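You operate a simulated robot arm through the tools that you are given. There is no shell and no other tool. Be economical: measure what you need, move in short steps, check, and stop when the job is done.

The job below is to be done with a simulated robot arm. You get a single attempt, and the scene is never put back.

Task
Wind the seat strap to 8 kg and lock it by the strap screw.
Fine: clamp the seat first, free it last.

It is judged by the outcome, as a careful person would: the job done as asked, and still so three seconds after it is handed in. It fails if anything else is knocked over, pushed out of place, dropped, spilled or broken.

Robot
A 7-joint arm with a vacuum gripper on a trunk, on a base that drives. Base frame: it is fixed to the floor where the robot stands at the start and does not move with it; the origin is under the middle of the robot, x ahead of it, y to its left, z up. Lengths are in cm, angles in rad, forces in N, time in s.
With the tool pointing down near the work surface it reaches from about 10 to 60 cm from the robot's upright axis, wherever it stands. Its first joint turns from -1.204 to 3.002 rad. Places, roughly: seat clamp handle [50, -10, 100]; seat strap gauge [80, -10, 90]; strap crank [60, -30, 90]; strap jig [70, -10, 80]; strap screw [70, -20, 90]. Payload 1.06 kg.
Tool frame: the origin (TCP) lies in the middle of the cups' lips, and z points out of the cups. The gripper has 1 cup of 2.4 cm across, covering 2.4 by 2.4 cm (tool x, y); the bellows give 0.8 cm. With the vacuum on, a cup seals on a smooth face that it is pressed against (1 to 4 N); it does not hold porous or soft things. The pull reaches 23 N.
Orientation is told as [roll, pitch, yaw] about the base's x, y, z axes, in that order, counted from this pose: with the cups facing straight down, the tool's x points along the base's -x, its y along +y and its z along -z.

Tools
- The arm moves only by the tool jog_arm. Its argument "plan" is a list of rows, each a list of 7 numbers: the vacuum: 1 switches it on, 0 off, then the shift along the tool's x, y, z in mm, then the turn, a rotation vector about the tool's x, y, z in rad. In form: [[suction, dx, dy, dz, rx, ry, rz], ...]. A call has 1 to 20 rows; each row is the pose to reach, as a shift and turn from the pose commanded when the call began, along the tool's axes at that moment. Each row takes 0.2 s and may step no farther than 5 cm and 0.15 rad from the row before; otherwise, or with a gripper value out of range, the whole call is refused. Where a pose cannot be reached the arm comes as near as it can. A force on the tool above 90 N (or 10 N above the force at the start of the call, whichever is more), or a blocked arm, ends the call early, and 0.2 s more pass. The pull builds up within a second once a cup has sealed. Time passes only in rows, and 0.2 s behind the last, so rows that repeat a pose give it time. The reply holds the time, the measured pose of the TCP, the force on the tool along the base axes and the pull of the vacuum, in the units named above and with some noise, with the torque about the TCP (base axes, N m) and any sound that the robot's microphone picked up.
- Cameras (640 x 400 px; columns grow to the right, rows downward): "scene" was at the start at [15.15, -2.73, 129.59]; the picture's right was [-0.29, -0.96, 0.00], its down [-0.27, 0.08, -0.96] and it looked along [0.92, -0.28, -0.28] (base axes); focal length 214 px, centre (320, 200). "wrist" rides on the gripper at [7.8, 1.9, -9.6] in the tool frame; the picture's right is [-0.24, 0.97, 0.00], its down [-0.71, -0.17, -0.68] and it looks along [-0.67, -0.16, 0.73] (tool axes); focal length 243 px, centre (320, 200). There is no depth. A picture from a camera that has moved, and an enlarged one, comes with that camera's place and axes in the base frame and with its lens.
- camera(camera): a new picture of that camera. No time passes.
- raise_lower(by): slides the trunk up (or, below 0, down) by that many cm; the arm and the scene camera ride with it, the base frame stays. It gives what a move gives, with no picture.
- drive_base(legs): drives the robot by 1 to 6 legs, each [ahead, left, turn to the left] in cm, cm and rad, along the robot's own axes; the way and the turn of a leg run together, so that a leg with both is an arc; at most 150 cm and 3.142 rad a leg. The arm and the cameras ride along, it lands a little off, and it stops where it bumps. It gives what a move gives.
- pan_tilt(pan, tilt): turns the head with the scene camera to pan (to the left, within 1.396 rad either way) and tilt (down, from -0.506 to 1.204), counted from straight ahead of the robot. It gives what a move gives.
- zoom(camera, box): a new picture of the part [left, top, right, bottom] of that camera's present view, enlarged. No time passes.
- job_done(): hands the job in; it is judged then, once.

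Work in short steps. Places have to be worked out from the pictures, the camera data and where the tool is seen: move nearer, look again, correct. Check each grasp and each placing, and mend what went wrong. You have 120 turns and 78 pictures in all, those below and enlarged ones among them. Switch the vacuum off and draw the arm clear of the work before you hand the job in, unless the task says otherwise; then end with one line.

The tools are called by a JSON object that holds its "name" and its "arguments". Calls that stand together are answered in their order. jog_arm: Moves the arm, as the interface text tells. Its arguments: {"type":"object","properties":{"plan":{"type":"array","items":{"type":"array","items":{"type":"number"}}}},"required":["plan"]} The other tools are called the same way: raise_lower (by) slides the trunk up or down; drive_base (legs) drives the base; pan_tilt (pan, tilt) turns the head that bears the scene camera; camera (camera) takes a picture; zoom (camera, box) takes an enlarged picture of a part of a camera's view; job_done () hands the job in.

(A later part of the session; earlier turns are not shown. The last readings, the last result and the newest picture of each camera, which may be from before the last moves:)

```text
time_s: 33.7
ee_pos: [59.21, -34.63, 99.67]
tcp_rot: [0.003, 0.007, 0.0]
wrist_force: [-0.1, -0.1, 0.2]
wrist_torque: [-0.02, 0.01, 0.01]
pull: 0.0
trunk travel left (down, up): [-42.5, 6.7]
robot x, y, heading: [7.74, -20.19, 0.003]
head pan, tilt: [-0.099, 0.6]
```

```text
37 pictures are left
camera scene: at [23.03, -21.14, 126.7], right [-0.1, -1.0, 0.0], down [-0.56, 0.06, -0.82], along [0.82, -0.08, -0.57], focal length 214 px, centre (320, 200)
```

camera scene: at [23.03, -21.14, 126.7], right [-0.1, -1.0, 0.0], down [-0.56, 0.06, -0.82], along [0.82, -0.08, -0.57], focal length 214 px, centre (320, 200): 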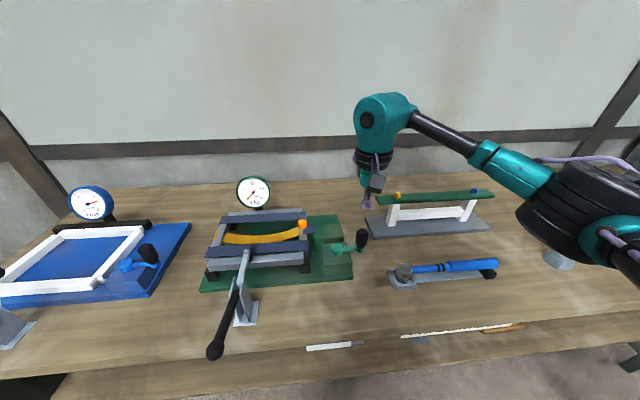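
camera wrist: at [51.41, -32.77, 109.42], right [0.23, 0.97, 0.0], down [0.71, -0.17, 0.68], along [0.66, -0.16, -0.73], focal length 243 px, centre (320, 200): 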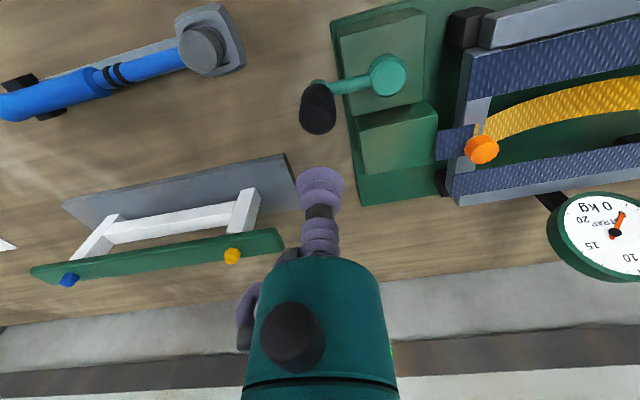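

Knob top at about (58.8, -34.6, 92.4), hub at (58.6, -28.8). I'll lower onto the knob top with the vacuum on.

{"name": "jog_arm", "arguments": {"plan": [[1, 4, 0, 30, 0, 0, 0], [1, 4, 0, 60, 0, 0, 0], [1, 4, 0, 66, 0, 0, 0], [1, 4, 0, 70, 0, 0, 0], [1, 4, 0, 74, 0, 0, 0], [1, 4, 0, 74, 0, 0, 0], [1, 4, 0, 74, 0, 0, 0]]}}

```text
time_s: 35.3
ee_pos: [58.69, -34.45, 92.53]
tcp_rot: [0.001, 0.005, 0.001]
wrist_force: [2.9, -2.6, 16.0]
wrist_torque: [-0.06, 0.0, -0.01]
pull: 22.7
trunk travel left (down, up): [-42.5, 6.7]
robot x, y, heading: [8.02, -20.34, -0.002]
head pan, tilt: [-0.099, 0.6]
```

Sealed. I'll ease the pressure and try 30° clockwise, then read the gauge.

{"name": "jog_arm", "arguments": {"plan": [[1, 0, 0, -3, 0, 0, 0], [1, 10.2, 0.9, -3, 0, 0, 0], [1, 20.2, 3.6, -3, 0, 0, 0], [1, 29.5, 7.9, -3, 0, 0, 0], [1, 29.5, 7.9, -3, 0, 0, 0]]}}

{"name": "zoom", "arguments": {"camera": "scene", "box": [190, 160, 410, 300]}}

```text
time_s: 36.5
ee_pos: [55.87, -33.63, 92.68]
tcp_rot: [0.001, 0.008, -0.001]
wrist_force: [-0.7, -0.8, 0.0]
wrist_torque: [0.01, -0.02, -0.02]
pull: 0.0
trunk travel left (down, up): [-42.5, 6.7]
robot x, y, heading: [8.02, -20.75, 0.003]
head pan, tilt: [-0.099, 0.6]
```

```text
2.86 times, centred on (300, 230) of scene
camera zoom: at [23.02, -21.13, 126.7], right [-0.1, -1.0, 0.0], down [-0.56, 0.06, -0.82], along [0.82, -0.08, -0.57], focal length 613 px, centre (377, 114)
```

zoom: 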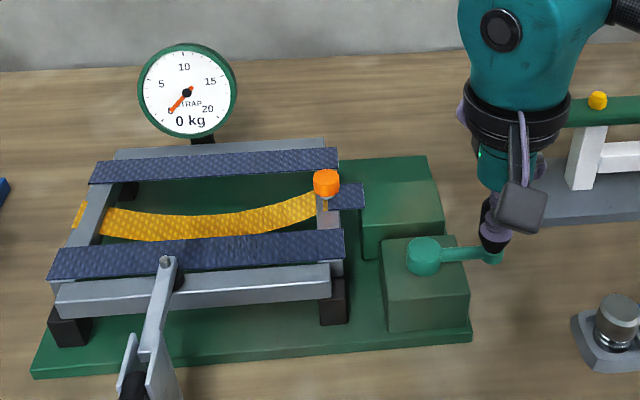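

The cup slipped and the crank did not move clockwise. I'll go back, reseal and try counter-clockwise.

{"name": "jog_arm", "arguments": {"plan": [[0, 0, 0, -15, 0, 0, 0], [1, -15, -5, -15, 0, 0, 0], [1, -29.5, -8, -15, 0, 0, 0], [1, -29.5, -8, -2, 0, 0, 0], [1, -29.5, -8, 2, 0, 0, 0], [1, -29.5, -8, 2, 0, 0, 0], [1, -29.5, -8, 2, 0, 0, 0], [1, -29.5, -8, 0, 0, 0, 0]]}}

```text
time_s: 38.3
ee_pos: [58.86, -34.49, 92.45]
tcp_rot: [0.0, 0.008, -0.001]
wrist_force: [4.6, 0.0, 4.6]
wrist_torque: [-0.02, -0.08, 0.03]
pull: 22.7
trunk travel left (down, up): [-42.5, 6.7]
robot x, y, heading: [8.29, -20.3, 0.004]
head pan, tilt: [-0.099, 0.6]
```

{"name": "jog_arm", "arguments": {"plan": [[1, -5, 0.2, 0, 0, 0, 0], [1, -10.2, 0.9, 0, 0, 0, 0], [1, -15.3, 2, 0, 0, 0, 0], [1, -20.2, 3.6, 0, 0, 0, 0], [1, -20.2, 3.6, 0, 0, 0, 0]]}}

{"name": "zoom", "arguments": {"camera": "scene", "box": [190, 160, 410, 300]}}

```text
time_s: 39.5
ee_pos: [60.9, -34.02, 92.63]
tcp_rot: [0.0, 0.006, 0.0]
wrist_force: [0.2, -1.8, -8.3]
wrist_torque: [-0.02, -0.03, -0.01]
pull: 23.1
trunk travel left (down, up): [-42.5, 6.7]
robot x, y, heading: [7.95, -20.06, -0.001]
head pan, tilt: [-0.099, 0.6]
```

```text
2.86 times, centred on (300, 230) of scene
camera zoom: at [23.07, -21.17, 126.69], right [-0.1, -1.0, 0.0], down [-0.56, 0.06, -0.82], along [0.82, -0.08, -0.57], focal length 613 px, centre (377, 114)
```

zoom: 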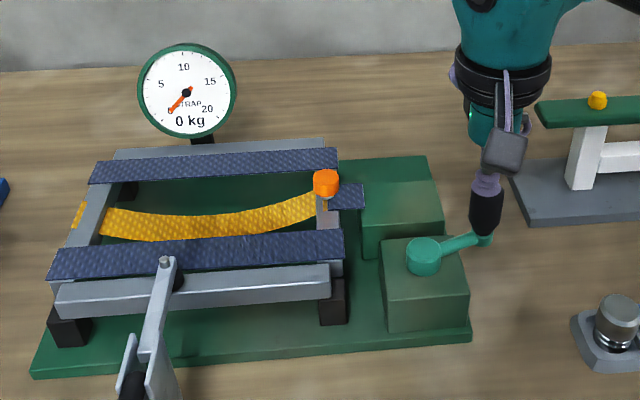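

Counter-clockwise turns freely (still slack at 0 kg). I'll keep cranking to 110° from the start.

{"name": "jog_arm", "arguments": {"plan": [[1, -9.3, 4.4, 1, 0, 0, 0], [1, -17.8, 10.3, 1, 0, 0, 0], [1, -25.0, 17.5, 1, 0, 0, 0], [1, -30.9, 26.0, 1, 0, 0, 0], [1, -35.3, 35.3, 1, 0, 0, 0], [1, -37.9, 45.2, 1, 0, 0, 0], [1, -38.8, 55.5, 1, 0, 0, 0], [1, -37.9, 65.7, 1, 0, 0, 0], [1, -35.3, 75.6, 1, 0, 0, 0], [1, -35.3, 75.6, 1, 0, 0, 0]]}}

{"name": "zoom", "arguments": {"camera": "scene", "box": [190, 160, 410, 300]}}

```text
time_s: 41.7
ee_pos: [64.33, -26.48, 92.6]
tcp_rot: [0.002, 0.007, 0.002]
wrist_force: [14.2, 5.8, 4.6]
wrist_torque: [-0.03, 0.1, 0.02]
pull: 22.9
trunk travel left (down, up): [-42.5, 6.7]
robot x, y, heading: [7.47, -20.12, 0.002]
head pan, tilt: [-0.099, 0.6]
```

```text
2.86 times, centred on (300, 230) of scene
camera zoom: at [23.15, -21.05, 126.68], right [-0.1, -1.0, 0.0], down [-0.56, 0.05, -0.82], along [0.82, -0.08, -0.57], focal length 613 px, centre (377, 114)
```

zoom: 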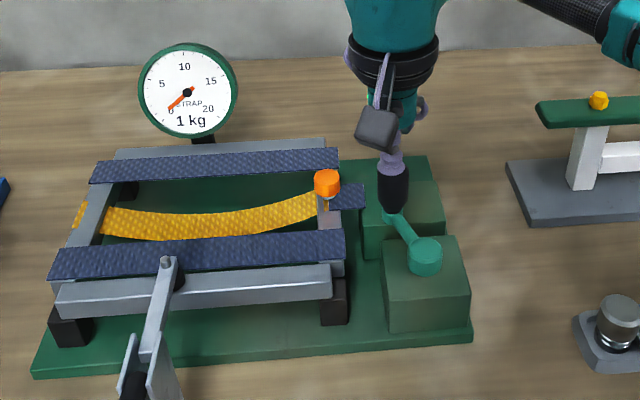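

It reads 1 kg after about 110°. The radial force suggests a slightly larger radius, so I'll correct for that and crank on to about 210°.

{"name": "jog_arm", "arguments": {"plan": [[1, -3.4, -1.5, 1, 0, 0, 0], [1, 1, 8, 1, 0, 0, 0], [1, 7, 16.6, 1, 0, 0, 0], [1, 14.4, 24, 1, 0, 0, 0], [1, 23, 30, 1, 0, 0, 0], [1, 32.5, 34.4, 1, 0, 0, 0], [1, 42.6, 37.1, 1, 0, 0, 0], [1, 53, 38, 1, 0, 0, 0], [1, 63.4, 37.1, 1, 0, 0, 0], [1, 73.5, 34.4, 1, 0, 0, 0], [1, 83, 30, 1, 0, 0, 0], [1, 83, 30, 1, 0, 0, 0]]}}

{"name": "zoom", "arguments": {"camera": "scene", "box": [190, 160, 410, 300]}}

```text
time_s: 44.3
ee_pos: [55.9, -23.37, 92.44]
tcp_rot: [0.001, 0.008, 0.001]
wrist_force: [-6.6, 10.9, -1.5]
wrist_torque: [-0.07, -0.01, 0.03]
pull: 23.2
trunk travel left (down, up): [-42.5, 6.7]
robot x, y, heading: [8.32, -20.63, 0.002]
head pan, tilt: [-0.099, 0.6]
```

```text
2.86 times, centred on (300, 230) of scene
camera zoom: at [22.93, -20.99, 126.71], right [-0.1, -1.0, 0.0], down [-0.56, 0.05, -0.83], along [0.82, -0.08, -0.56], focal length 613 px, centre (377, 114)
```

zoom: 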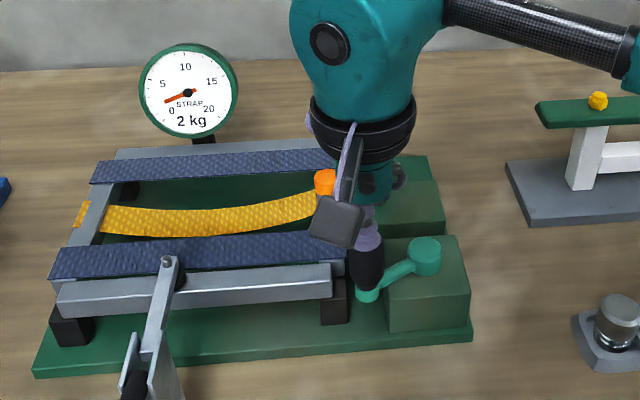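

It reads 2 kg at about 210° with the seal holding. The radius needs to be a touch larger (about 6.2). I'll continue to 480°.

{"name": "jog_arm", "arguments": {"plan": [[1, 1, 3, 1, 0, 0, 0], [1, 14, -6.5, 1, 0, 0, 0], [1, 24.1, -19.5, 1, 0, 0, 0], [1, 30.4, -34.7, 1, 0, 0, 0], [1, 32.5, -51, 1, 0, 0, 0], [1, 30.4, -67.3, 1, 0, 0, 0], [1, 24.1, -82.5, 1, 0, 0, 0], [1, 14, -95.5, 1, 0, 0, 0], [1, 1, -105.6, 1, 0, 0, 0], [1, -14.2, -111.9, 1, 0, 0, 0], [1, -30.5, -114, 1, 0, 0, 0], [1, -46.8, -111.9, 1, 0, 0, 0], [1, -62, -105.6, 1, 0, 0, 0], [1, -75, -95.5, 1, 0, 0, 0], [1, -85.1, -82.5, 1, 0, 0, 0], [1, -91.4, -67.3, 1, 0, 0, 0], [1, -93.5, -51, 1, 0, 0, 0], [1, -91.4, -34.7, 1, 0, 0, 0], [1, -85.1, -19.5, 1, 0, 0, 0], [1, -85.1, -19.5, 1, 0, 0, 0]]}}

{"name": "zoom", "arguments": {"camera": "scene", "box": [190, 160, 410, 300]}}

```text
time_s: 48.5
ee_pos: [64.72, -25.41, 92.49]
tcp_rot: [0.001, 0.002, 0.0]
wrist_force: [0.5, -0.8, 1.7]
wrist_torque: [-0.01, -0.04, 0.0]
pull: 0.1
trunk travel left (down, up): [-42.5, 6.7]
robot x, y, heading: [7.96, -20.22, 0.005]
head pan, tilt: [-0.099, 0.6]
```

```text
2.86 times, centred on (300, 230) of scene
camera zoom: at [23.0, -21.13, 126.71], right [-0.1, -1.0, 0.0], down [-0.56, 0.06, -0.83], along [0.82, -0.08, -0.56], focal length 613 px, centre (377, 114)
```

zoom: 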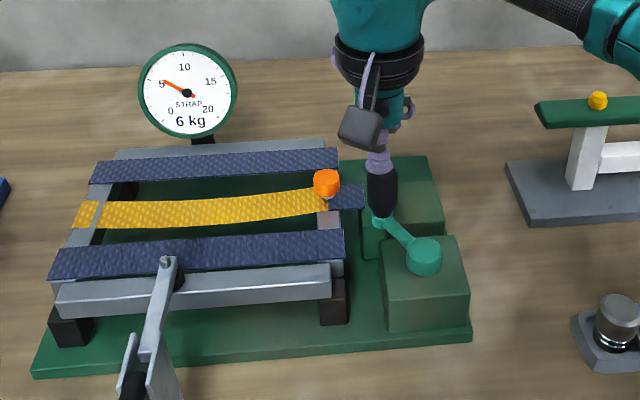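

It reads 6 kg and holds, but the seal was just lost. I'll press down to reseal on the knob where it stands.

{"name": "jog_arm", "arguments": {"plan": [[1, 0, 0, 2, 0, 0, 0], [1, 0, 0, 4, 0, 0, 0], [1, 0, 0, 4, 0, 0, 0], [1, 0, 0, 4, 0, 0, 0]]}}

{"name": "zoom", "arguments": {"camera": "wrist", "box": [240, 60, 440, 210]}}

```text
time_s: 49.5
ee_pos: [64.73, -25.47, 91.94]
tcp_rot: [0.003, 0.006, 0.001]
wrist_force: [2.8, 1.8, 4.7]
wrist_torque: [-0.04, 0.03, 0.03]
pull: 0.1
trunk travel left (down, up): [-42.5, 6.7]
robot x, y, heading: [8.07, -20.64, 0.003]
head pan, tilt: [-0.099, 0.6]
```

```text
2.67 times, centred on (340, 135) of wrist
camera zoom: at [56.82, -23.6, 101.69], right [0.24, 0.97, 0.0], down [0.71, -0.17, 0.68], along [0.66, -0.16, -0.73], focal length 647 px, centre (267, 373)
```

zoom: 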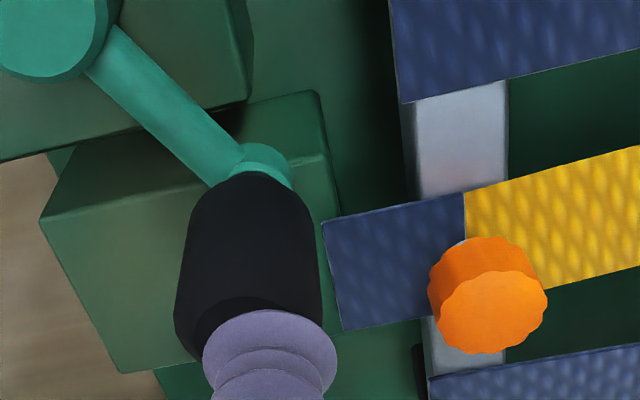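

The knob lies about 2–3 mm to the -y side of the cup. I'll shift and reseal.

{"name": "jog_arm", "arguments": {"plan": [[1, 0, 0, -5, 0, 0, 0], [1, 1, -3, -5, 0, 0, 0], [1, 1, -3, -1, 0, 0, 0], [1, 1, -3, 1, 0, 0, 0], [1, 1, -3, 2, 0, 0, 0], [1, 1, -3, 2, 0, 0, 0], [1, 1, -3, 2, 0, 0, 0]]}}

```text
time_s: 51.1
ee_pos: [64.46, -25.8, 91.89]
tcp_rot: [0.004, 0.006, -0.001]
wrist_force: [3.2, 1.7, 7.4]
wrist_torque: [-0.05, 0.08, 0.0]
pull: 0.0
trunk travel left (down, up): [-42.5, 6.7]
robot x, y, heading: [8.39, -19.9, 0.005]
head pan, tilt: [-0.099, 0.6]
```

No seal yet. I'll lift 3 cm and look down at the knob.

{"name": "jog_arm", "arguments": {"plan": [[0, 0, 0, -20, 0, 0, 0], [0, 20, 0, -40, 0, 0, 0], [0, 20, 0, -40, 0, 0, 0]]}}

{"name": "zoom", "arguments": {"camera": "wrist", "box": [240, 60, 440, 210]}}

```text
time_s: 51.9
ee_pos: [62.42, -25.78, 95.9]
tcp_rot: [0.001, 0.007, -0.001]
wrist_force: [-0.1, 0.0, -1.1]
wrist_torque: [0.0, 0.0, -0.01]
pull: 0.1
trunk travel left (down, up): [-42.5, 6.7]
robot x, y, heading: [8.06, -20.32, 0.0]
head pan, tilt: [-0.099, 0.6]
```

```text
2.67 times, centred on (340, 135) of wrist
camera zoom: at [54.65, -23.91, 105.47], right [0.24, 0.97, 0.0], down [0.71, -0.17, 0.68], along [0.66, -0.16, -0.73], focal length 647 px, centre (267, 373)
```

zoom: 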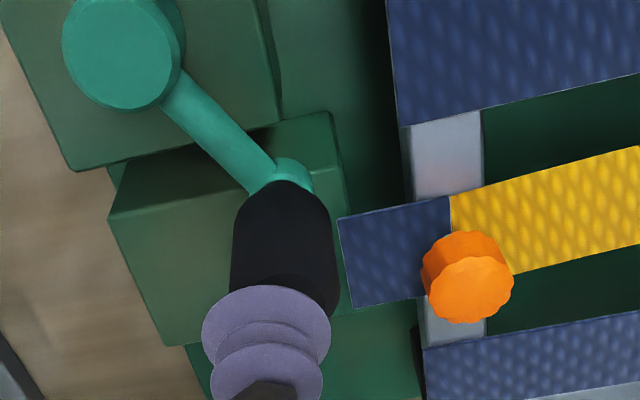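

I put the knob top at about (64.0, -25.5), so I'd been about 5 mm too far out. I'll reseal there.

{"name": "jog_arm", "arguments": {"plan": [[1, -16, 3, 10, 0, 0, 0], [1, -16, 3, 30, 0, 0, 0], [1, -16, 3, 36, 0, 0, 0], [1, -16, 3, 39, 0, 0, 0], [1, -16, 3, 39, 0, 0, 0], [1, -16, 3, 39, 0, 0, 0]]}}

```text
time_s: 53.3
ee_pos: [64.06, -25.32, 91.98]
tcp_rot: [0.002, 0.003, -0.001]
wrist_force: [5.7, 3.3, 20.6]
wrist_torque: [-0.05, 0.02, 0.0]
pull: 23.2
trunk travel left (down, up): [-42.5, 6.7]
robot x, y, heading: [7.69, -20.27, 0.004]
head pan, tilt: [-0.099, 0.6]
```

Sealed at (64.06, -25.32). I'll turn another 50° at R≈6.1 and check the gauge.

{"name": "jog_arm", "arguments": {"plan": [[1, 0, 0, -3, 0, 0, 0], [1, 6.8, 8.2, -3, 0, 0, 0], [1, 14.9, 15.2, -3, 0, 0, 0], [1, 24.2, 20.6, -3, 0, 0, 0], [1, 34.2, 24.4, -3, 0, 0, 0], [1, 44.7, 26.3, -3, 0, 0, 0], [1, 44.7, 26.3, -3, 0, 0, 0]]}}

{"name": "zoom", "arguments": {"camera": "scene", "box": [220, 160, 380, 260]}}

```text
time_s: 54.9
ee_pos: [59.55, -22.75, 92.25]
tcp_rot: [0.0, 0.007, -0.001]
wrist_force: [0.1, 11.6, -3.2]
wrist_torque: [-0.13, 0.03, 0.02]
pull: 23.0
trunk travel left (down, up): [-42.5, 6.7]
robot x, y, heading: [7.85, -20.52, 0.005]
head pan, tilt: [-0.099, 0.6]
```

```text
4.00 times, centred on (300, 210) of scene
camera zoom: at [23.04, -20.98, 126.7], right [-0.1, -1.0, 0.0], down [-0.56, 0.05, -0.82], along [0.82, -0.08, -0.57], focal length 858 px, centre (400, 160)
```

zoom: 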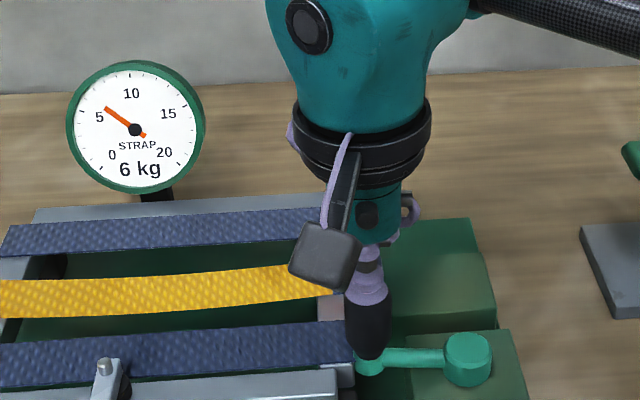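

It's at about 6.3 kg, rising about 1 kg per 75°. I'll turn another 100° and check.

{"name": "jog_arm", "arguments": {"plan": [[1, 10.6, 1.3, 0, 0, 0, 0], [1, 21.2, -0.5, 0, 0, 0, 0], [1, 31.4, -4.1, 0, 0, 0, 0], [1, 40.8, -9.4, 0, 0, 0, 0], [1, 49.2, -16.3, 0, 0, 0, 0], [1, 56.2, -24.5, 0, 0, 0, 0], [1, 61.7, -33.8, 0, 0, 0, 0], [1, 65.4, -43.9, 0, 0, 0, 0], [1, 67.4, -54.5, 0, 0, 0, 0], [1, 67.5, -65.4, 0, 0, 0, 0], [1, 67.5, -65.4, 0, 0, 0, 0]]}}

{"name": "zoom", "arguments": {"camera": "scene", "box": [220, 160, 380, 260]}}

```text
time_s: 57.3
ee_pos: [52.84, -29.54, 92.3]
tcp_rot: [0.002, 0.003, -0.001]
wrist_force: [3.2, -0.2, 5.7]
wrist_torque: [-0.13, -0.03, 0.02]
pull: 23.0
trunk travel left (down, up): [-42.5, 6.7]
robot x, y, heading: [7.73, -20.31, 0.002]
head pan, tilt: [-0.099, 0.6]
```

```text
4.00 times, centred on (300, 210) of scene
camera zoom: at [23.03, -21.13, 126.71], right [-0.1, -1.0, 0.0], down [-0.56, 0.06, -0.83], along [0.82, -0.08, -0.56], focal length 858 px, centre (400, 160)
```

zoom: 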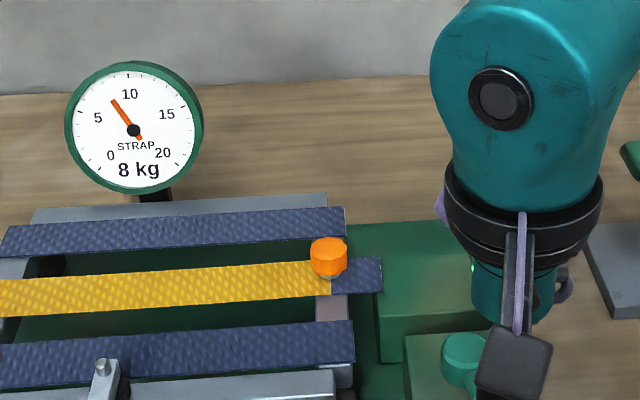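

It displays 8 kg. I'll enlarge the gauge to see how well centred it is.

{"name": "zoom", "arguments": {"camera": "scene", "box": [234, 172, 274, 210]}}

```text
10.53 times, centred on (254, 191) of scene
camera zoom: at [23.03, -21.13, 126.71], right [-0.1, -1.0, 0.0], down [-0.56, 0.06, -0.83], along [0.82, -0.08, -0.56], focal length 2258 px, centre (1015, 295)
```

zoom: 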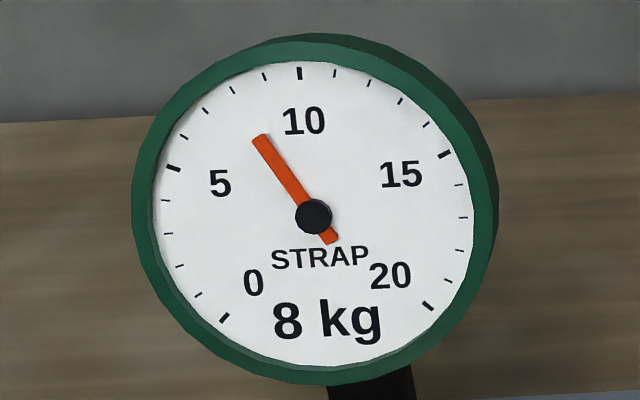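

The needle reads about 7.83. I'll nudge about 11° more.

{"name": "jog_arm", "arguments": {"plan": [[1, -0.6, -5, 0, 0, 0, 0], [1, -1.7, -10.5, 0, 0, 0, 0], [1, -1.7, -10.5, 0, 0, 0, 0]]}}

{"name": "zoom", "arguments": {"camera": "scene", "box": [234, 172, 274, 210]}}

```text
time_s: 58.1
ee_pos: [53.09, -30.46, 92.28]
tcp_rot: [0.002, 0.004, 0.0]
wrist_force: [6.9, 2.0, 8.0]
wrist_torque: [-0.1, -0.03, 0.02]
pull: 23.1
trunk travel left (down, up): [-42.5, 6.7]
robot x, y, heading: [8.04, -20.53, 0.004]
head pan, tilt: [-0.099, 0.6]
```

```text
10.53 times, centred on (254, 191) of scene
camera zoom: at [23.04, -21.08, 126.71], right [-0.1, -1.0, 0.0], down [-0.56, 0.06, -0.82], along [0.82, -0.08, -0.57], focal length 2258 px, centre (1015, 295)
```

zoom: 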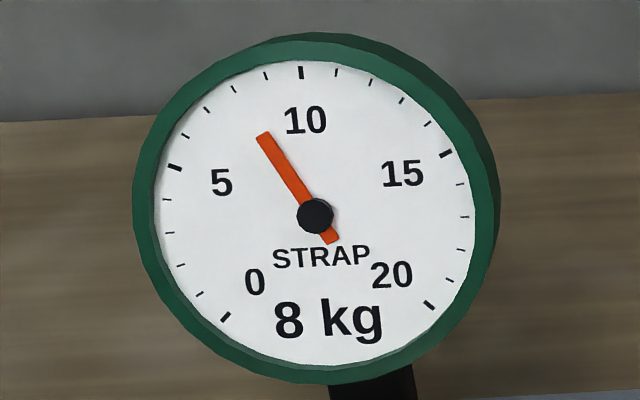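

The needle is at about 7.95. I'll release the knob, lift, and move above the screw at about (66.7, -20.8).

{"name": "jog_arm", "arguments": {"plan": [[0, -1.7, 0, -1, 0, 0, 0], [0, -1.7, 0, -2, 0, 0, 0], [0, -1.7, 0, -10, 0, 0, 0], [0, -2, 0, -45, 0, 0, 0], [0, -37, 25, -45, 0, 0, 0], [0, -72, 50, -45, 0, 0, 0], [0, -105, 75, -45, 0, 0, 0], [0, -134, 96, -45, 0, 0, 0], [0, -134, 96, -45, 0, 0, 0]]}}

{"name": "zoom", "arguments": {"camera": "scene", "box": [220, 160, 380, 260]}}

{"name": "zoom", "arguments": {"camera": "wrist", "box": [240, 60, 440, 210]}}

```text
time_s: 60.1
ee_pos: [66.5, -20.86, 96.5]
tcp_rot: [0.001, 0.006, 0.002]
wrist_force: [-0.2, -0.6, -0.1]
wrist_torque: [-0.02, 0.0, 0.02]
pull: 0.0
trunk travel left (down, up): [-42.5, 6.7]
robot x, y, heading: [7.96, -20.24, -0.002]
head pan, tilt: [-0.099, 0.6]
```

```text
4.00 times, centred on (300, 210) of scene
camera zoom: at [23.01, -21.16, 126.7], right [-0.1, -1.0, 0.0], down [-0.56, 0.06, -0.83], along [0.82, -0.08, -0.56], focal length 858 px, centre (400, 160)
```

zoom: 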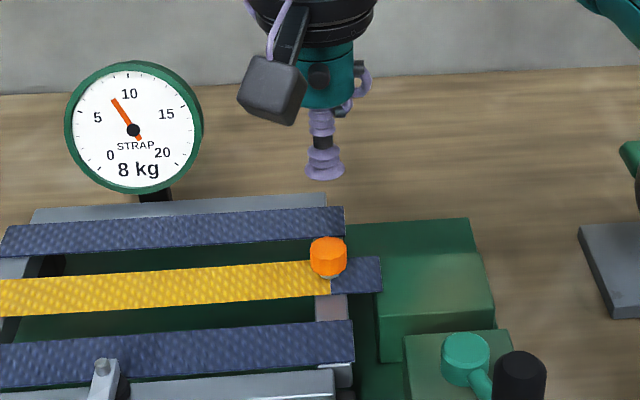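

```text
2.67 times, centred on (340, 135) of wrist
camera zoom: at [58.63, -18.96, 106.26], right [0.23, 0.97, 0.0], down [0.71, -0.17, 0.68], along [0.66, -0.16, -0.73], focal length 647 px, centre (267, 373)
```

zoom: 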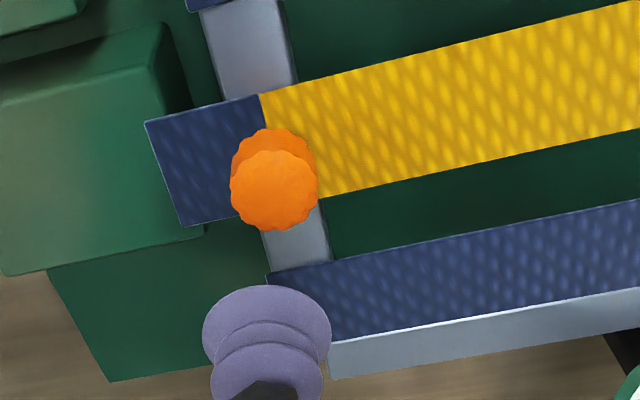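

The gauge holds at 8 kg. Screw top is at about (66.4, -20.65, 90.7). I'll lower onto it with the vacuum on.

{"name": "jog_arm", "arguments": {"plan": [[1, 1, 2, 20, 0, 0, 0], [1, 1, 2, 45, 0, 0, 0], [1, 1, 2, 54, 0, 0, 0], [1, 1, 2, 58, 0, 0, 0], [1, 1, 2, 61, 0, 0, 0], [1, 1, 2, 61, 0, 0, 0], [1, 1, 2, 61, 0, 0, 0]]}}

```text
time_s: 61.7
ee_pos: [66.28, -20.63, 90.53]
tcp_rot: [0.001, 0.005, 0.0]
wrist_force: [0.6, -0.8, 0.7]
wrist_torque: [0.0, 0.01, -0.03]
pull: 0.1
trunk travel left (down, up): [-42.5, 6.7]
robot x, y, heading: [8.22, -20.34, 0.004]
head pan, tilt: [-0.099, 0.6]
```

{"name": "jog_arm", "arguments": {"plan": [[1, 0, 0, 2, 0, 0, 0], [1, 0, 0, 4, 0, 0, 0], [1, 0, 0, 5, 0, 0, 0], [1, 0, 0, 5, 0, 0, 0], [1, 0, 0, 5, 0, 0, 0]]}}

```text
time_s: 62.9
ee_pos: [66.31, -20.56, 90.21]
tcp_rot: [0.002, 0.004, -0.001]
wrist_force: [0.4, 0.6, 0.1]
wrist_torque: [0.0, 0.0, 0.01]
pull: 0.1
trunk travel left (down, up): [-42.5, 6.7]
robot x, y, heading: [8.05, -20.29, -0.002]
head pan, tilt: [-0.099, 0.6]
```

No contact yet. I'll go lower in small steps.

{"name": "jog_arm", "arguments": {"plan": [[1, 0, 0, 2, 0, 0, 0], [1, 0, 0, 4, 0, 0, 0], [1, 0, 0, 6, 0, 0, 0], [1, 0, 0, 6, 0, 0, 0], [1, 0, 0, 6, 0, 0, 0]]}}

{"name": "zoom", "arguments": {"camera": "wrist", "box": [240, 90, 400, 210]}}

```text
time_s: 64.1
ee_pos: [66.29, -20.72, 89.49]
tcp_rot: [0.001, 0.005, -0.001]
wrist_force: [1.0, -1.5, 2.2]
wrist_torque: [0.01, -0.01, -0.02]
pull: 0.0
trunk travel left (down, up): [-42.5, 6.7]
robot x, y, heading: [7.97, -20.23, 0.002]
head pan, tilt: [-0.099, 0.6]
```

```text
3.33 times, centred on (320, 150) of wrist
camera zoom: at [58.47, -18.77, 99.22], right [0.24, 0.97, 0.0], down [0.71, -0.17, 0.68], along [0.66, -0.16, -0.73], focal length 809 px, centre (320, 367)
```

zoom: 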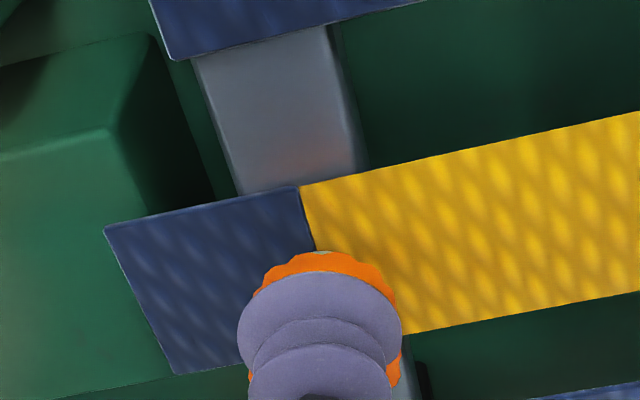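

Light contact (2.2 N) but no seal; the screw looks about 1–2 mm toward +y. I'll adjust and press slightly more.

{"name": "jog_arm", "arguments": {"plan": [[1, 0, 1.5, -2, 0, 0, 0], [1, 0, 1.5, 1, 0, 0, 0], [1, 0, 1.5, 2, 0, 0, 0], [1, 0, 1.5, 2, 0, 0, 0], [1, 0, 1.5, 2, 0, 0, 0]]}}

```text
time_s: 65.3
ee_pos: [66.38, -20.49, 89.19]
tcp_rot: [0.003, 0.006, -0.001]
wrist_force: [-1.0, -0.5, 4.3]
wrist_torque: [0.06, -0.04, -0.01]
pull: 0.1
trunk travel left (down, up): [-42.5, 6.7]
robot x, y, heading: [7.71, -20.1, -0.0]
head pan, tilt: [-0.099, 0.6]
```

The torque suggests the contact sits toward +x/+y, so I'll shift that way and try again.

{"name": "jog_arm", "arguments": {"plan": [[1, 0, 0, -3, 0, 0, 0], [1, -2.5, 1, -3, 0, 0, 0], [1, -2.5, 1, 0, 0, 0, 0], [1, -2.5, 1, 1, 0, 0, 0], [1, -2.5, 1, 1, 0, 0, 0], [1, -2.5, 1, 1, 0, 0, 0]]}}

```text
time_s: 66.7
ee_pos: [66.64, -20.4, 89.13]
tcp_rot: [0.003, 0.006, 0.001]
wrist_force: [-1.4, -0.9, 5.1]
wrist_torque: [0.04, -0.05, 0.01]
pull: 0.2
trunk travel left (down, up): [-42.5, 6.7]
robot x, y, heading: [7.55, -20.24, 0.004]
head pan, tilt: [-0.099, 0.6]
```

Still no seal. I'll lift a little and take a close look at the screw top.

{"name": "jog_arm", "arguments": {"plan": [[0, 0, 0, -25, 0, 0, 0], [0, 20, 0, -60, 0, 0, 0], [0, 20, 0, -60, 0, 0, 0]]}}

{"name": "zoom", "arguments": {"camera": "wrist", "box": [280, 110, 380, 190]}}

{"name": "zoom", "arguments": {"camera": "scene", "box": [280, 200, 340, 240]}}

```text
time_s: 67.5
ee_pos: [64.51, -20.56, 95.14]
tcp_rot: [0.0, 0.008, 0.001]
wrist_force: [-0.4, 0.0, 0.3]
wrist_torque: [0.0, 0.0, 0.0]
pull: 0.0
trunk travel left (down, up): [-42.5, 6.7]
robot x, y, heading: [8.01, -20.34, 0.0]
head pan, tilt: [-0.099, 0.6]
```

```text
5.00 times, centred on (330, 150) of wrist
camera zoom: at [56.78, -18.67, 104.8], right [0.24, 0.97, 0.0], down [0.71, -0.17, 0.68], along [0.66, -0.16, -0.73], focal length 1213 px, centre (270, 450)
```

zoom: 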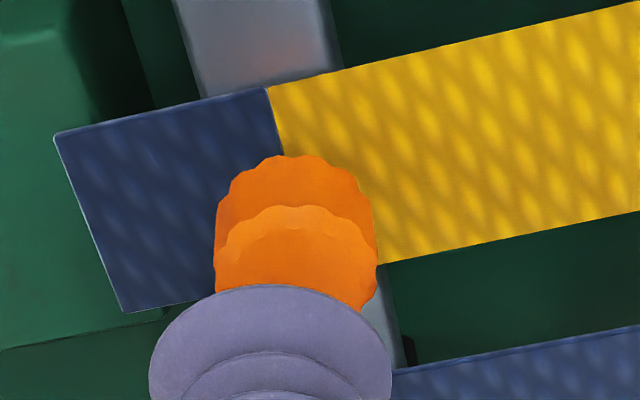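

```text
10.00 times, centred on (310, 220) of scene
camera zoom: at [23.02, -21.12, 126.7], right [-0.1, -1.0, 0.0], down [-0.56, 0.06, -0.83], along [0.82, -0.08, -0.56], focal length 2145 px, centre (420, 0)
```

zoom: 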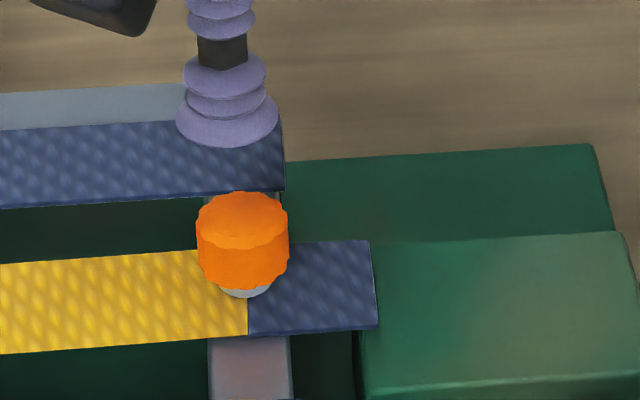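

A better fix puts the screw top centre at (66.8, -20.65, 89.8). I'll lower onto that.

{"name": "jog_arm", "arguments": {"plan": [[1, -12, -1, 20, 0, 0, 0], [1, -23, -1, 40, 0, 0, 0], [1, -23, -1, 54, 0, 0, 0], [1, -23, -1, 58, 0, 0, 0], [1, -23, -1, 61, 0, 0, 0], [1, -23, -1, 61, 0, 0, 0], [1, -23, -1, 61, 0, 0, 0]]}}

```text
time_s: 69.1
ee_pos: [66.95, -20.63, 89.11]
tcp_rot: [0.003, 0.004, -0.003]
wrist_force: [11.5, -5.2, 20.7]
wrist_torque: [0.01, 0.14, -0.02]
pull: 22.4
trunk travel left (down, up): [-42.5, 6.7]
robot x, y, heading: [8.0, -20.29, 0.0]
head pan, tilt: [-0.099, 0.6]
```

Sealed. Next I'll turn clockwise to tighten.

{"name": "jog_arm", "arguments": {"plan": [[1, -1, -0.5, -2, 0, 0, 0.14], [1, -1, -0.5, -2, 0, 0, 0.28], [1, -1, -0.5, -2, 0, 0, 0.42], [1, -1, -0.5, -2, 0, 0, 0.56], [1, -1, -0.5, -2, 0, 0, 0.7], [1, -1, -0.5, -2, 0, 0, 0.84], [1, -1, -0.5, -2, 0, 0, 0.98], [1, -1, -0.5, -2, 0, 0, 1.12], [1, -1, -0.5, -2, 0, 0, 1.12]]}}

{"name": "zoom", "arguments": {"camera": "scene", "box": [220, 160, 380, 260]}}

```text
time_s: 71.1
ee_pos: [66.94, -20.59, 89.3]
tcp_rot: [-0.005, 0.006, -1.121]
wrist_force: [-0.6, -6.9, -3.5]
wrist_torque: [0.14, -0.01, -0.02]
pull: 23.2
trunk travel left (down, up): [-42.5, 6.7]
robot x, y, heading: [8.05, -20.23, 0.003]
head pan, tilt: [-0.099, 0.6]
```

```text
4.00 times, centred on (300, 210) of scene
camera zoom: at [23.03, -21.22, 126.7], right [-0.1, -1.0, 0.0], down [-0.56, 0.06, -0.82], along [0.82, -0.08, -0.57], focal length 858 px, centre (400, 160)
```

zoom: 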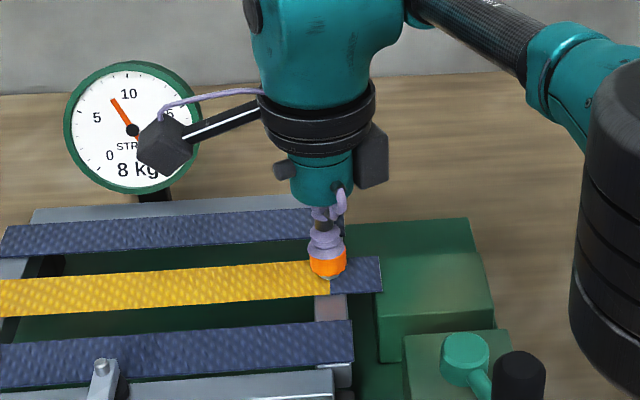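

The gauge stays at 8 and there is no turning torque yet. I'll keep tightening.

{"name": "jog_arm", "arguments": {"plan": [[1, 0, 0, 0, 0, 0, 0.14], [1, 0, 0, 0, 0, 0, 0.28], [1, 0, 0, 0, 0, 0, 0.42], [1, 0, 0, 0, 0, 0, 0.56], [1, 0, 0, 0, 0, 0, 0.7], [1, 0, 0, 0, 0, 0, 0.84], [1, 0, 0, 0, 0, 0, 0.98], [1, 0, 0, 0, 0, 0, 1.12]]}}

```text
time_s: 72.9
ee_pos: [67.08, -20.78, 89.27]
tcp_rot: [-0.006, 0.0, -2.242]
wrist_force: [7.2, -9.6, 8.8]
wrist_torque: [0.19, -0.03, 0.02]
pull: 23.2
trunk travel left (down, up): [-42.5, 6.7]
robot x, y, heading: [7.95, -20.24, -0.001]
head pan, tilt: [-0.099, 0.6]
```

{"name": "jog_arm", "arguments": {"plan": [[1, 0, 0, 0, 0, 0, 0.14], [1, 0, 0, 0, 0, 0, 0.28], [1, 0, 0, 0, 0, 0, 0.42], [1, 0, 0, 0, 0, 0, 0.56], [1, 0, 0, 0, 0, 0, 0.7], [1, 0, 0, 0, 0, 0, 0.84]]}}

{"name": "zoom", "arguments": {"camera": "scene", "box": [280, 200, 340, 240]}}

```text
time_s: 74.3
ee_pos: [66.95, -20.66, 89.28]
tcp_rot: [-0.003, -0.007, -3.083]
wrist_force: [8.7, -8.5, 8.2]
wrist_torque: [0.17, 0.06, 0.02]
pull: 23.1
trunk travel left (down, up): [-42.5, 6.7]
robot x, y, heading: [8.09, -20.58, 0.004]
head pan, tilt: [-0.099, 0.6]
```

```text
10.00 times, centred on (310, 220) of scene
camera zoom: at [23.04, -21.22, 126.7], right [-0.1, -1.0, 0.0], down [-0.56, 0.06, -0.82], along [0.82, -0.08, -0.57], focal length 2145 px, centre (420, 0)
```

zoom: 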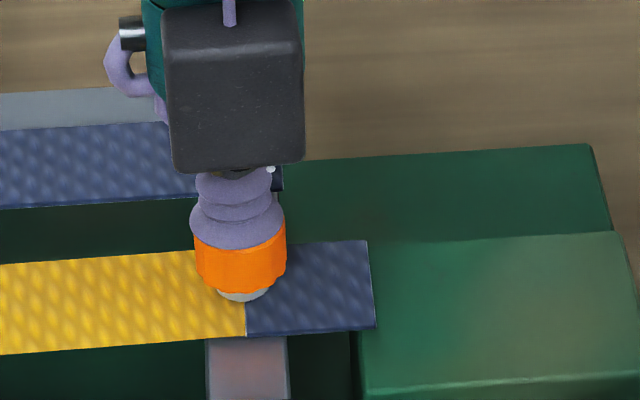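

Still no end stop felt. I'll continue turning while the wrist allows.

{"name": "jog_arm", "arguments": {"plan": [[1, 0, 0, 0, 0, 0, 0.14], [1, 0, 0, 0, 0, 0, 0.28], [1, 0, 0, 0, 0, 0, 0.42], [1, 0, 0, 0, 0, 0, 0.56], [1, 0, 0, 0, 0, 0, 0.7], [1, 0, 0, 0, 0, 0, 0.84], [1, 0, 0, 0, 0, 0, 0.98]]}}

```text
time_s: 75.9
ee_pos: [67.01, -20.63, 89.12]
tcp_rot: [0.003, -0.004, 2.22]
wrist_force: [5.9, -8.7, 5.6]
wrist_torque: [0.19, -0.07, 0.03]
pull: 22.8
trunk travel left (down, up): [-42.5, 6.7]
robot x, y, heading: [8.13, -20.07, 0.006]
head pan, tilt: [-0.099, 0.6]
```

{"name": "jog_arm", "arguments": {"plan": [[1, 0, 0, 0.5, 0, 0, 0.14], [1, 0, 0, 0.5, 0, 0, 0.28], [1, 0, 0, 0.5, 0, 0, 0.42], [1, 0, 0, 0.5, 0, 0, 0.56], [1, 0, 0, 0.5, 0, 0, 0.7], [1, 0, 0, 0.5, 0, 0, 0.84], [1, 0, 0, 0.5, 0, 0, 0.98], [1, 0, 0, 0.5, 0, 0, 1.12]]}}

{"name": "zoom", "arguments": {"camera": "scene", "box": [220, 160, 380, 260]}}

```text
time_s: 77.7
ee_pos: [66.92, -20.43, 89.14]
tcp_rot: [0.007, 0.0, 1.103]
wrist_force: [0.7, -4.0, 5.0]
wrist_torque: [0.07, -0.02, 0.27]
pull: 23.2
trunk travel left (down, up): [-42.5, 6.7]
robot x, y, heading: [8.16, -20.27, 0.0]
head pan, tilt: [-0.099, 0.6]
```

```text
4.00 times, centred on (300, 210) of scene
camera zoom: at [22.97, -21.17, 126.71], right [-0.1, -1.0, 0.0], down [-0.56, 0.06, -0.83], along [0.82, -0.08, -0.56], focal length 858 px, centre (400, 160)
```

zoom: 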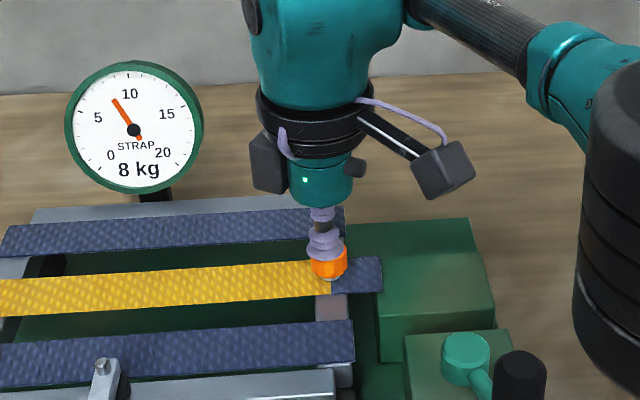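

The torque jumped to 0.27 N·m, so the screw has tightened against its end. One slight extra turn to confirm.

{"name": "jog_arm", "arguments": {"plan": [[1, 0, 0, 0, 0, 0, 0.12], [1, 0, 0, 0, 0, 0, 0.24], [1, 0, 0, 0, 0, 0, 0.24]]}}

```text
time_s: 78.5
ee_pos: [66.79, -20.58, 89.21]
tcp_rot: [0.007, 0.002, 0.863]
wrist_force: [-0.8, 2.8, 4.0]
wrist_torque: [-0.1, -0.02, 0.24]
pull: 22.9
trunk travel left (down, up): [-42.5, 6.7]
robot x, y, heading: [8.21, -20.49, 0.001]
head pan, tilt: [-0.099, 0.6]
```

The cup is slipping at constant torque, so the screw is tight. I'll release, lift, and unwind the wrist.

{"name": "jog_arm", "arguments": {"plan": [[0, 0, 0, -1, 0, 0, 0], [0, 0, 0, -2, 0, 0, 0], [0, 0, 0, -10, 0, 0, 0], [0, 0, 0, -50, 0, 0, 0], [0, 0, 0, -90, 0, 0, -0.1], [0, 0, 0, -120, 0, 0, -0.24], [0, 0, 0, -140, 0, 0, -0.38], [0, 0, 0, -140, 0, 0, -0.52], [0, 0, 0, -140, 0, 0, -0.66], [0, 0, 0, -140, 0, 0, -0.8], [0, 0, 0, -140, 0, 0, -0.94], [0, 0, 0, -140, 0, 0, -1.08], [0, 0, 0, -140, 0, 0, -1.22], [0, 0, 0, -140, 0, 0, -1.36], [0, 0, 0, -140, 0, 0, -1.5], [0, 0, 0, -140, 0, 0, -1.64], [0, 0, 0, -140, 0, 0, -1.78], [0, 0, 0, -140, 0, 0, -1.92], [0, 0, 0, -140, 0, 0, -2.06], [0, 0, 0, -140, 0, 0, -2.2]]}}

{"name": "jog_arm", "arguments": {"plan": [[0, 0, 0, 0, 0, 0, -0.145], [0, 0, 0, 0, 0, 0, -0.29], [0, 0, 0, 0, 0, 0, -0.435], [0, 0, 0, 0, 0, 0, -0.58], [0, 0, 0, 0, 0, 0, -0.725], [0, 0, 0, 0, 0, 0, -0.87], [0, 0, 0, 0, 0, 0, -1.015], [0, 0, 0, 0, 0, 0, -1.16], [0, 0, 0, 0, 0, 0, -1.305], [0, 0, 0, 0, 0, 0, -1.45], [0, 0, 0, 0, 0, 0, -1.595], [0, 0, 0, 0, 0, 0, -1.74], [0, 0, 0, 0, 0, 0, -1.885], [0, 0, 0, 0, 0, 0, -2.03], [0, 0, 0, 0, 0, 0, -2.175], [0, 0, 0, 0, 0, 0, -2.32], [0, 0, 0, 0, 0, 0, -2.465], [0, 0, 0, 0, 0, 0, -2.61], [0, 0, 0, 0, 0, 0, -2.755], [0, 0, 0, 0, 0, 0, -2.9]]}}

{"name": "zoom", "arguments": {"camera": "scene", "box": [220, 160, 380, 260]}}

```text
time_s: 82.7
ee_pos: [66.99, -20.58, 103.14]
tcp_rot: [-0.002, -0.005, 3.065]
wrist_force: [-0.4, -0.2, 0.3]
wrist_torque: [-0.02, -0.02, 0.01]
pull: 0.1
trunk travel left (down, up): [-42.5, 6.7]
robot x, y, heading: [7.99, -20.29, -0.003]
head pan, tilt: [-0.099, 0.6]
```

```text
time_s: 86.9
ee_pos: [67.08, -20.59, 103.35]
tcp_rot: [0.0, 0.005, -0.317]
wrist_force: [0.2, 0.6, -0.7]
wrist_torque: [0.01, -0.02, 0.02]
pull: 0.1
trunk travel left (down, up): [-42.5, 6.7]
robot x, y, heading: [7.96, -20.17, 0.002]
head pan, tilt: [-0.099, 0.6]
```

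```text
4.00 times, centred on (300, 210) of scene
camera zoom: at [23.01, -21.13, 126.7], right [-0.1, -1.0, 0.0], down [-0.56, 0.06, -0.83], along [0.82, -0.08, -0.56], focal length 858 px, centre (400, 160)
```

zoom: 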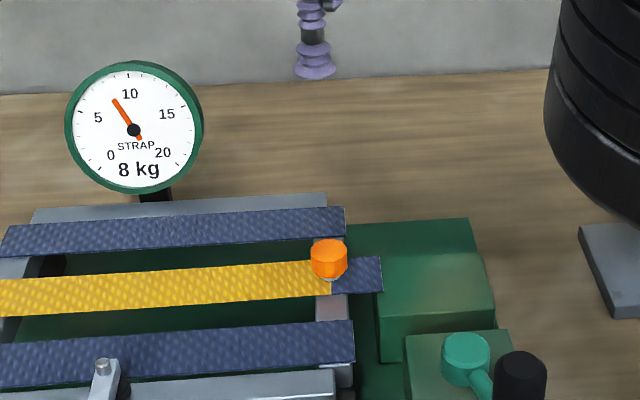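

The gauge stays at 8 kg with the screw down. Now I'll go back over to the clamp handle.

{"name": "jog_arm", "arguments": {"plan": [[0, 40, 3, -20, 0, 0, -0.1], [0, 80, 7, -35, 0, 0, -0.2], [0, 120, 10, -40, 0, 0, -0.317], [0, 160, 14, -40, 0, 0, -0.317], [0, 200, 17, -40, 0, 0, -0.317], [0, 240, 21, -40, 0, 0, -0.317], [0, 280, 24, -40, 0, 0, -0.317], [0, 315, 28, -20, 0, 0, -0.317], [0, 326, 28.6, 10, 0, 0, -0.317]]}}

{"name": "camera", "arguments": {"camera": "wrist"}}

{"name": "camera", "arguments": {"camera": "scene"}}

```text
time_s: 88.9
ee_pos: [36.95, -7.6, 102.49]
tcp_rot: [0.003, 0.003, -0.005]
wrist_force: [0.8, 0.0, -0.5]
wrist_torque: [-0.04, -0.01, 0.03]
pull: 0.1
trunk travel left (down, up): [-42.5, 6.7]
robot x, y, heading: [8.05, -20.17, 0.003]
head pan, tilt: [-0.099, 0.6]
```

```text
16 pictures are left
camera wrist: at [29.16, -5.7, 112.16], right [0.24, 0.97, 0.0], down [0.71, -0.18, 0.68], along [0.66, -0.16, -0.73], focal length 243 px, centre (320, 200)
```

wrist: 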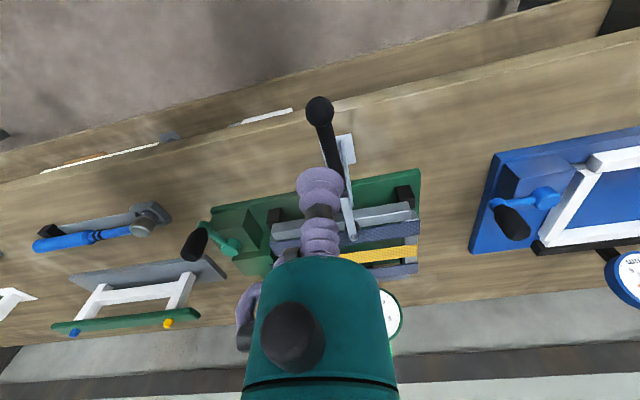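

```text
15 pictures are left
camera scene: at [23.02, -21.14, 126.7], right [-0.1, -1.0, 0.0], down [-0.56, 0.06, -0.83], along [0.82, -0.08, -0.57], focal length 214 px, centre (320, 200)
```

scene: 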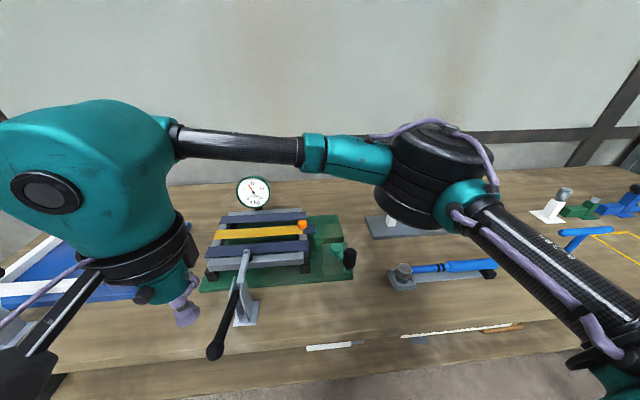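

Ball at (37.2, -7.6, 92). I'll lower onto its top with the vacuum on.

{"name": "jog_arm", "arguments": {"plan": [[1, -2.5, 0, 40, 0, 0, 0], [1, -2.5, 0, 75, 0, 0, 0], [1, -2.5, 0, 88, 0, 0, 0], [1, -2.5, 0, 92, 0, 0, 0], [1, -2.5, 0, 95, 0, 0, 0], [1, -2.5, 0, 95, 0, 0, 0], [1, -2.5, 0, 95, 0, 0, 0]]}}

```text
time_s: 90.5
ee_pos: [37.29, -7.57, 92.97]
tcp_rot: [0.001, 0.004, -0.003]
wrist_force: [2.3, -1.8, -0.6]
wrist_torque: [-0.06, -0.1, -0.02]
pull: 22.9
trunk travel left (down, up): [-42.5, 6.7]
robot x, y, heading: [7.9, -20.09, 0.002]
head pan, tilt: [-0.099, 0.6]
```

Sealed (22.9 N). I'll lift the handle along its arc.

{"name": "jog_arm", "arguments": {"plan": [[1, -2.2, 0, -5.3, 0, 0.05, 0], [1, -4.5, 0, -10.5, 0, 0.1, 0], [1, -7.3, 0, -15.5, 0, 0.15, 0], [1, -10.1, 0, -20.5, 0, 0.2, 0], [1, -13.3, 0, -25.2, 0, 0.25, 0], [1, -16.6, 0, -29.8, 0, 0.3, 0], [1, -20.3, 0, -34.2, 0, 0.35, 0], [1, -24, 0, -38.5, 0, 0.4, 0], [1, -32.3, 0, -46.4, 0, 0.5, 0], [1, -32.3, 0, -46.4, 0, 0.5, 0]]}}

{"name": "camera", "arguments": {"camera": "scene"}}

```text
time_s: 92.7
ee_pos: [40.26, -7.6, 97.59]
tcp_rot: [0.004, 0.507, -0.002]
wrist_force: [-7.8, -4.6, 8.7]
wrist_torque: [-0.04, -0.07, 0.02]
pull: 23.0
trunk travel left (down, up): [-42.5, 6.7]
robot x, y, heading: [8.07, -20.29, 0.0]
head pan, tilt: [-0.099, 0.6]
```

```text
14 pictures are left
camera scene: at [22.87, -21.21, 126.73], right [-0.1, -1.0, 0.0], down [-0.56, 0.06, -0.83], along [0.82, -0.08, -0.56], focal length 214 px, centre (320, 200)
```

scene: 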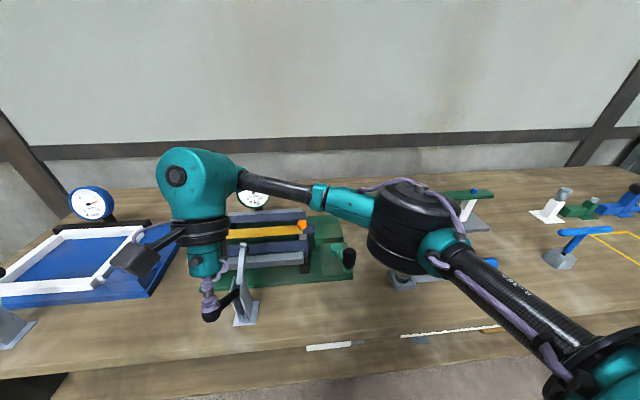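

The clamp handle follows. I'll continue the same arc in the tool frame.

{"name": "jog_arm", "arguments": {"plan": [[1, -2.2, 0, -5.3, 0, 0.05, 0], [1, -4.5, 0, -10.5, 0, 0.1, 0], [1, -7.3, 0, -15.5, 0, 0.15, 0], [1, -10.1, 0, -20.5, 0, 0.2, 0], [1, -13.3, 0, -25.2, 0, 0.25, 0], [1, -16.6, 0, -29.8, 0, 0.3, 0], [1, -20.3, 0, -34.2, 0, 0.35, 0], [1, -24, 0, -38.5, 0, 0.4, 0], [1, -24, 0, -38.5, 0, 0.4, 0]]}}

{"name": "zoom", "arguments": {"camera": "scene", "box": [140, 120, 400, 340]}}

```text
time_s: 94.7
ee_pos: [44.42, -7.6, 99.62]
tcp_rot: [0.003, 0.904, -0.003]
wrist_force: [-2.7, -2.0, 3.8]
wrist_torque: [-0.03, 0.08, -0.01]
pull: 23.2
trunk travel left (down, up): [-42.5, 6.7]
robot x, y, heading: [8.04, -20.18, 0.003]
head pan, tilt: [-0.099, 0.6]
```

```text
1.82 times, centred on (270, 230) of scene
camera zoom: at [22.97, -21.18, 126.7], right [-0.1, -1.0, 0.0], down [-0.56, 0.06, -0.83], along [0.82, -0.08, -0.56], focal length 390 px, centre (411, 146)
```

zoom: 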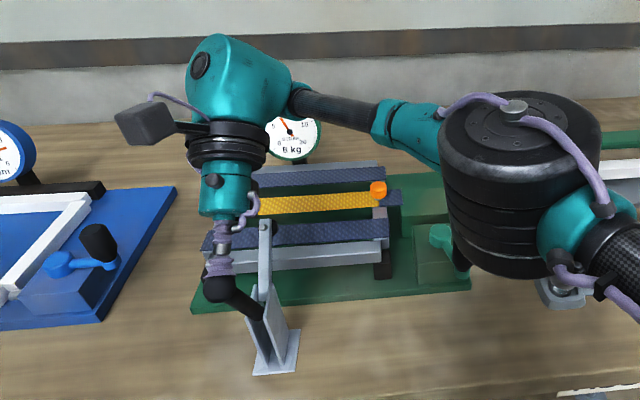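

The gauge still reads 8. The handle is about 20° from upright, so I'll continue.

{"name": "jog_arm", "arguments": {"plan": [[1, -2.2, 0, -5.3, 0, 0.05, 0], [1, -4.5, 0, -10.5, 0, 0.1, 0], [1, -7.3, 0, -15.5, 0, 0.15, 0], [1, -10.1, 0, -20.5, 0, 0.2, 0], [1, -13.3, 0, -25.2, 0, 0.25, 0], [1, -16.6, 0, -29.8, 0, 0.3, 0], [1, -20.3, 0, -34.2, 0, 0.35, 0], [1, -20.3, 0, -34.2, 0, 0.35, 0]]}}

{"name": "zoom", "arguments": {"camera": "scene", "box": [140, 120, 400, 340]}}

```text
time_s: 96.5
ee_pos: [42.34, -9.87, 100.5]
tcp_rot: [0.006, 1.253, -0.001]
wrist_force: [-0.1, -1.9, 1.6]
wrist_torque: [-0.04, -0.01, 0.01]
pull: 0.0
out of reach, approached as far as the arm can: row 2, 3, 4, 5, 6, 7, 8
trunk travel left (down, up): [-42.5, 6.7]
robot x, y, heading: [7.94, -20.29, 0.001]
head pan, tilt: [-0.099, 0.6]
```

```text
1.82 times, centred on (270, 230) of scene
camera zoom: at [23.01, -21.12, 126.71], right [-0.1, -1.0, 0.0], down [-0.56, 0.06, -0.83], along [0.82, -0.08, -0.56], focal length 390 px, centre (411, 146)
```

zoom: 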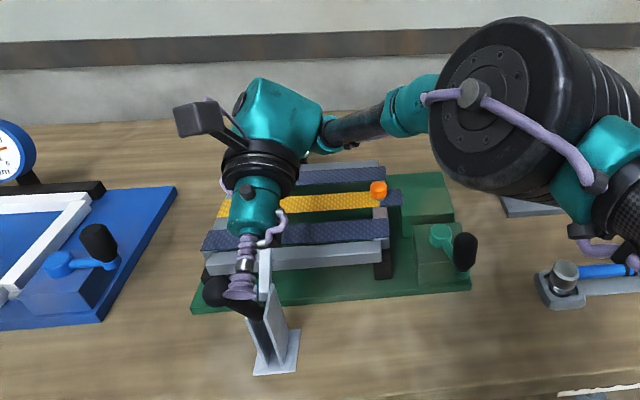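

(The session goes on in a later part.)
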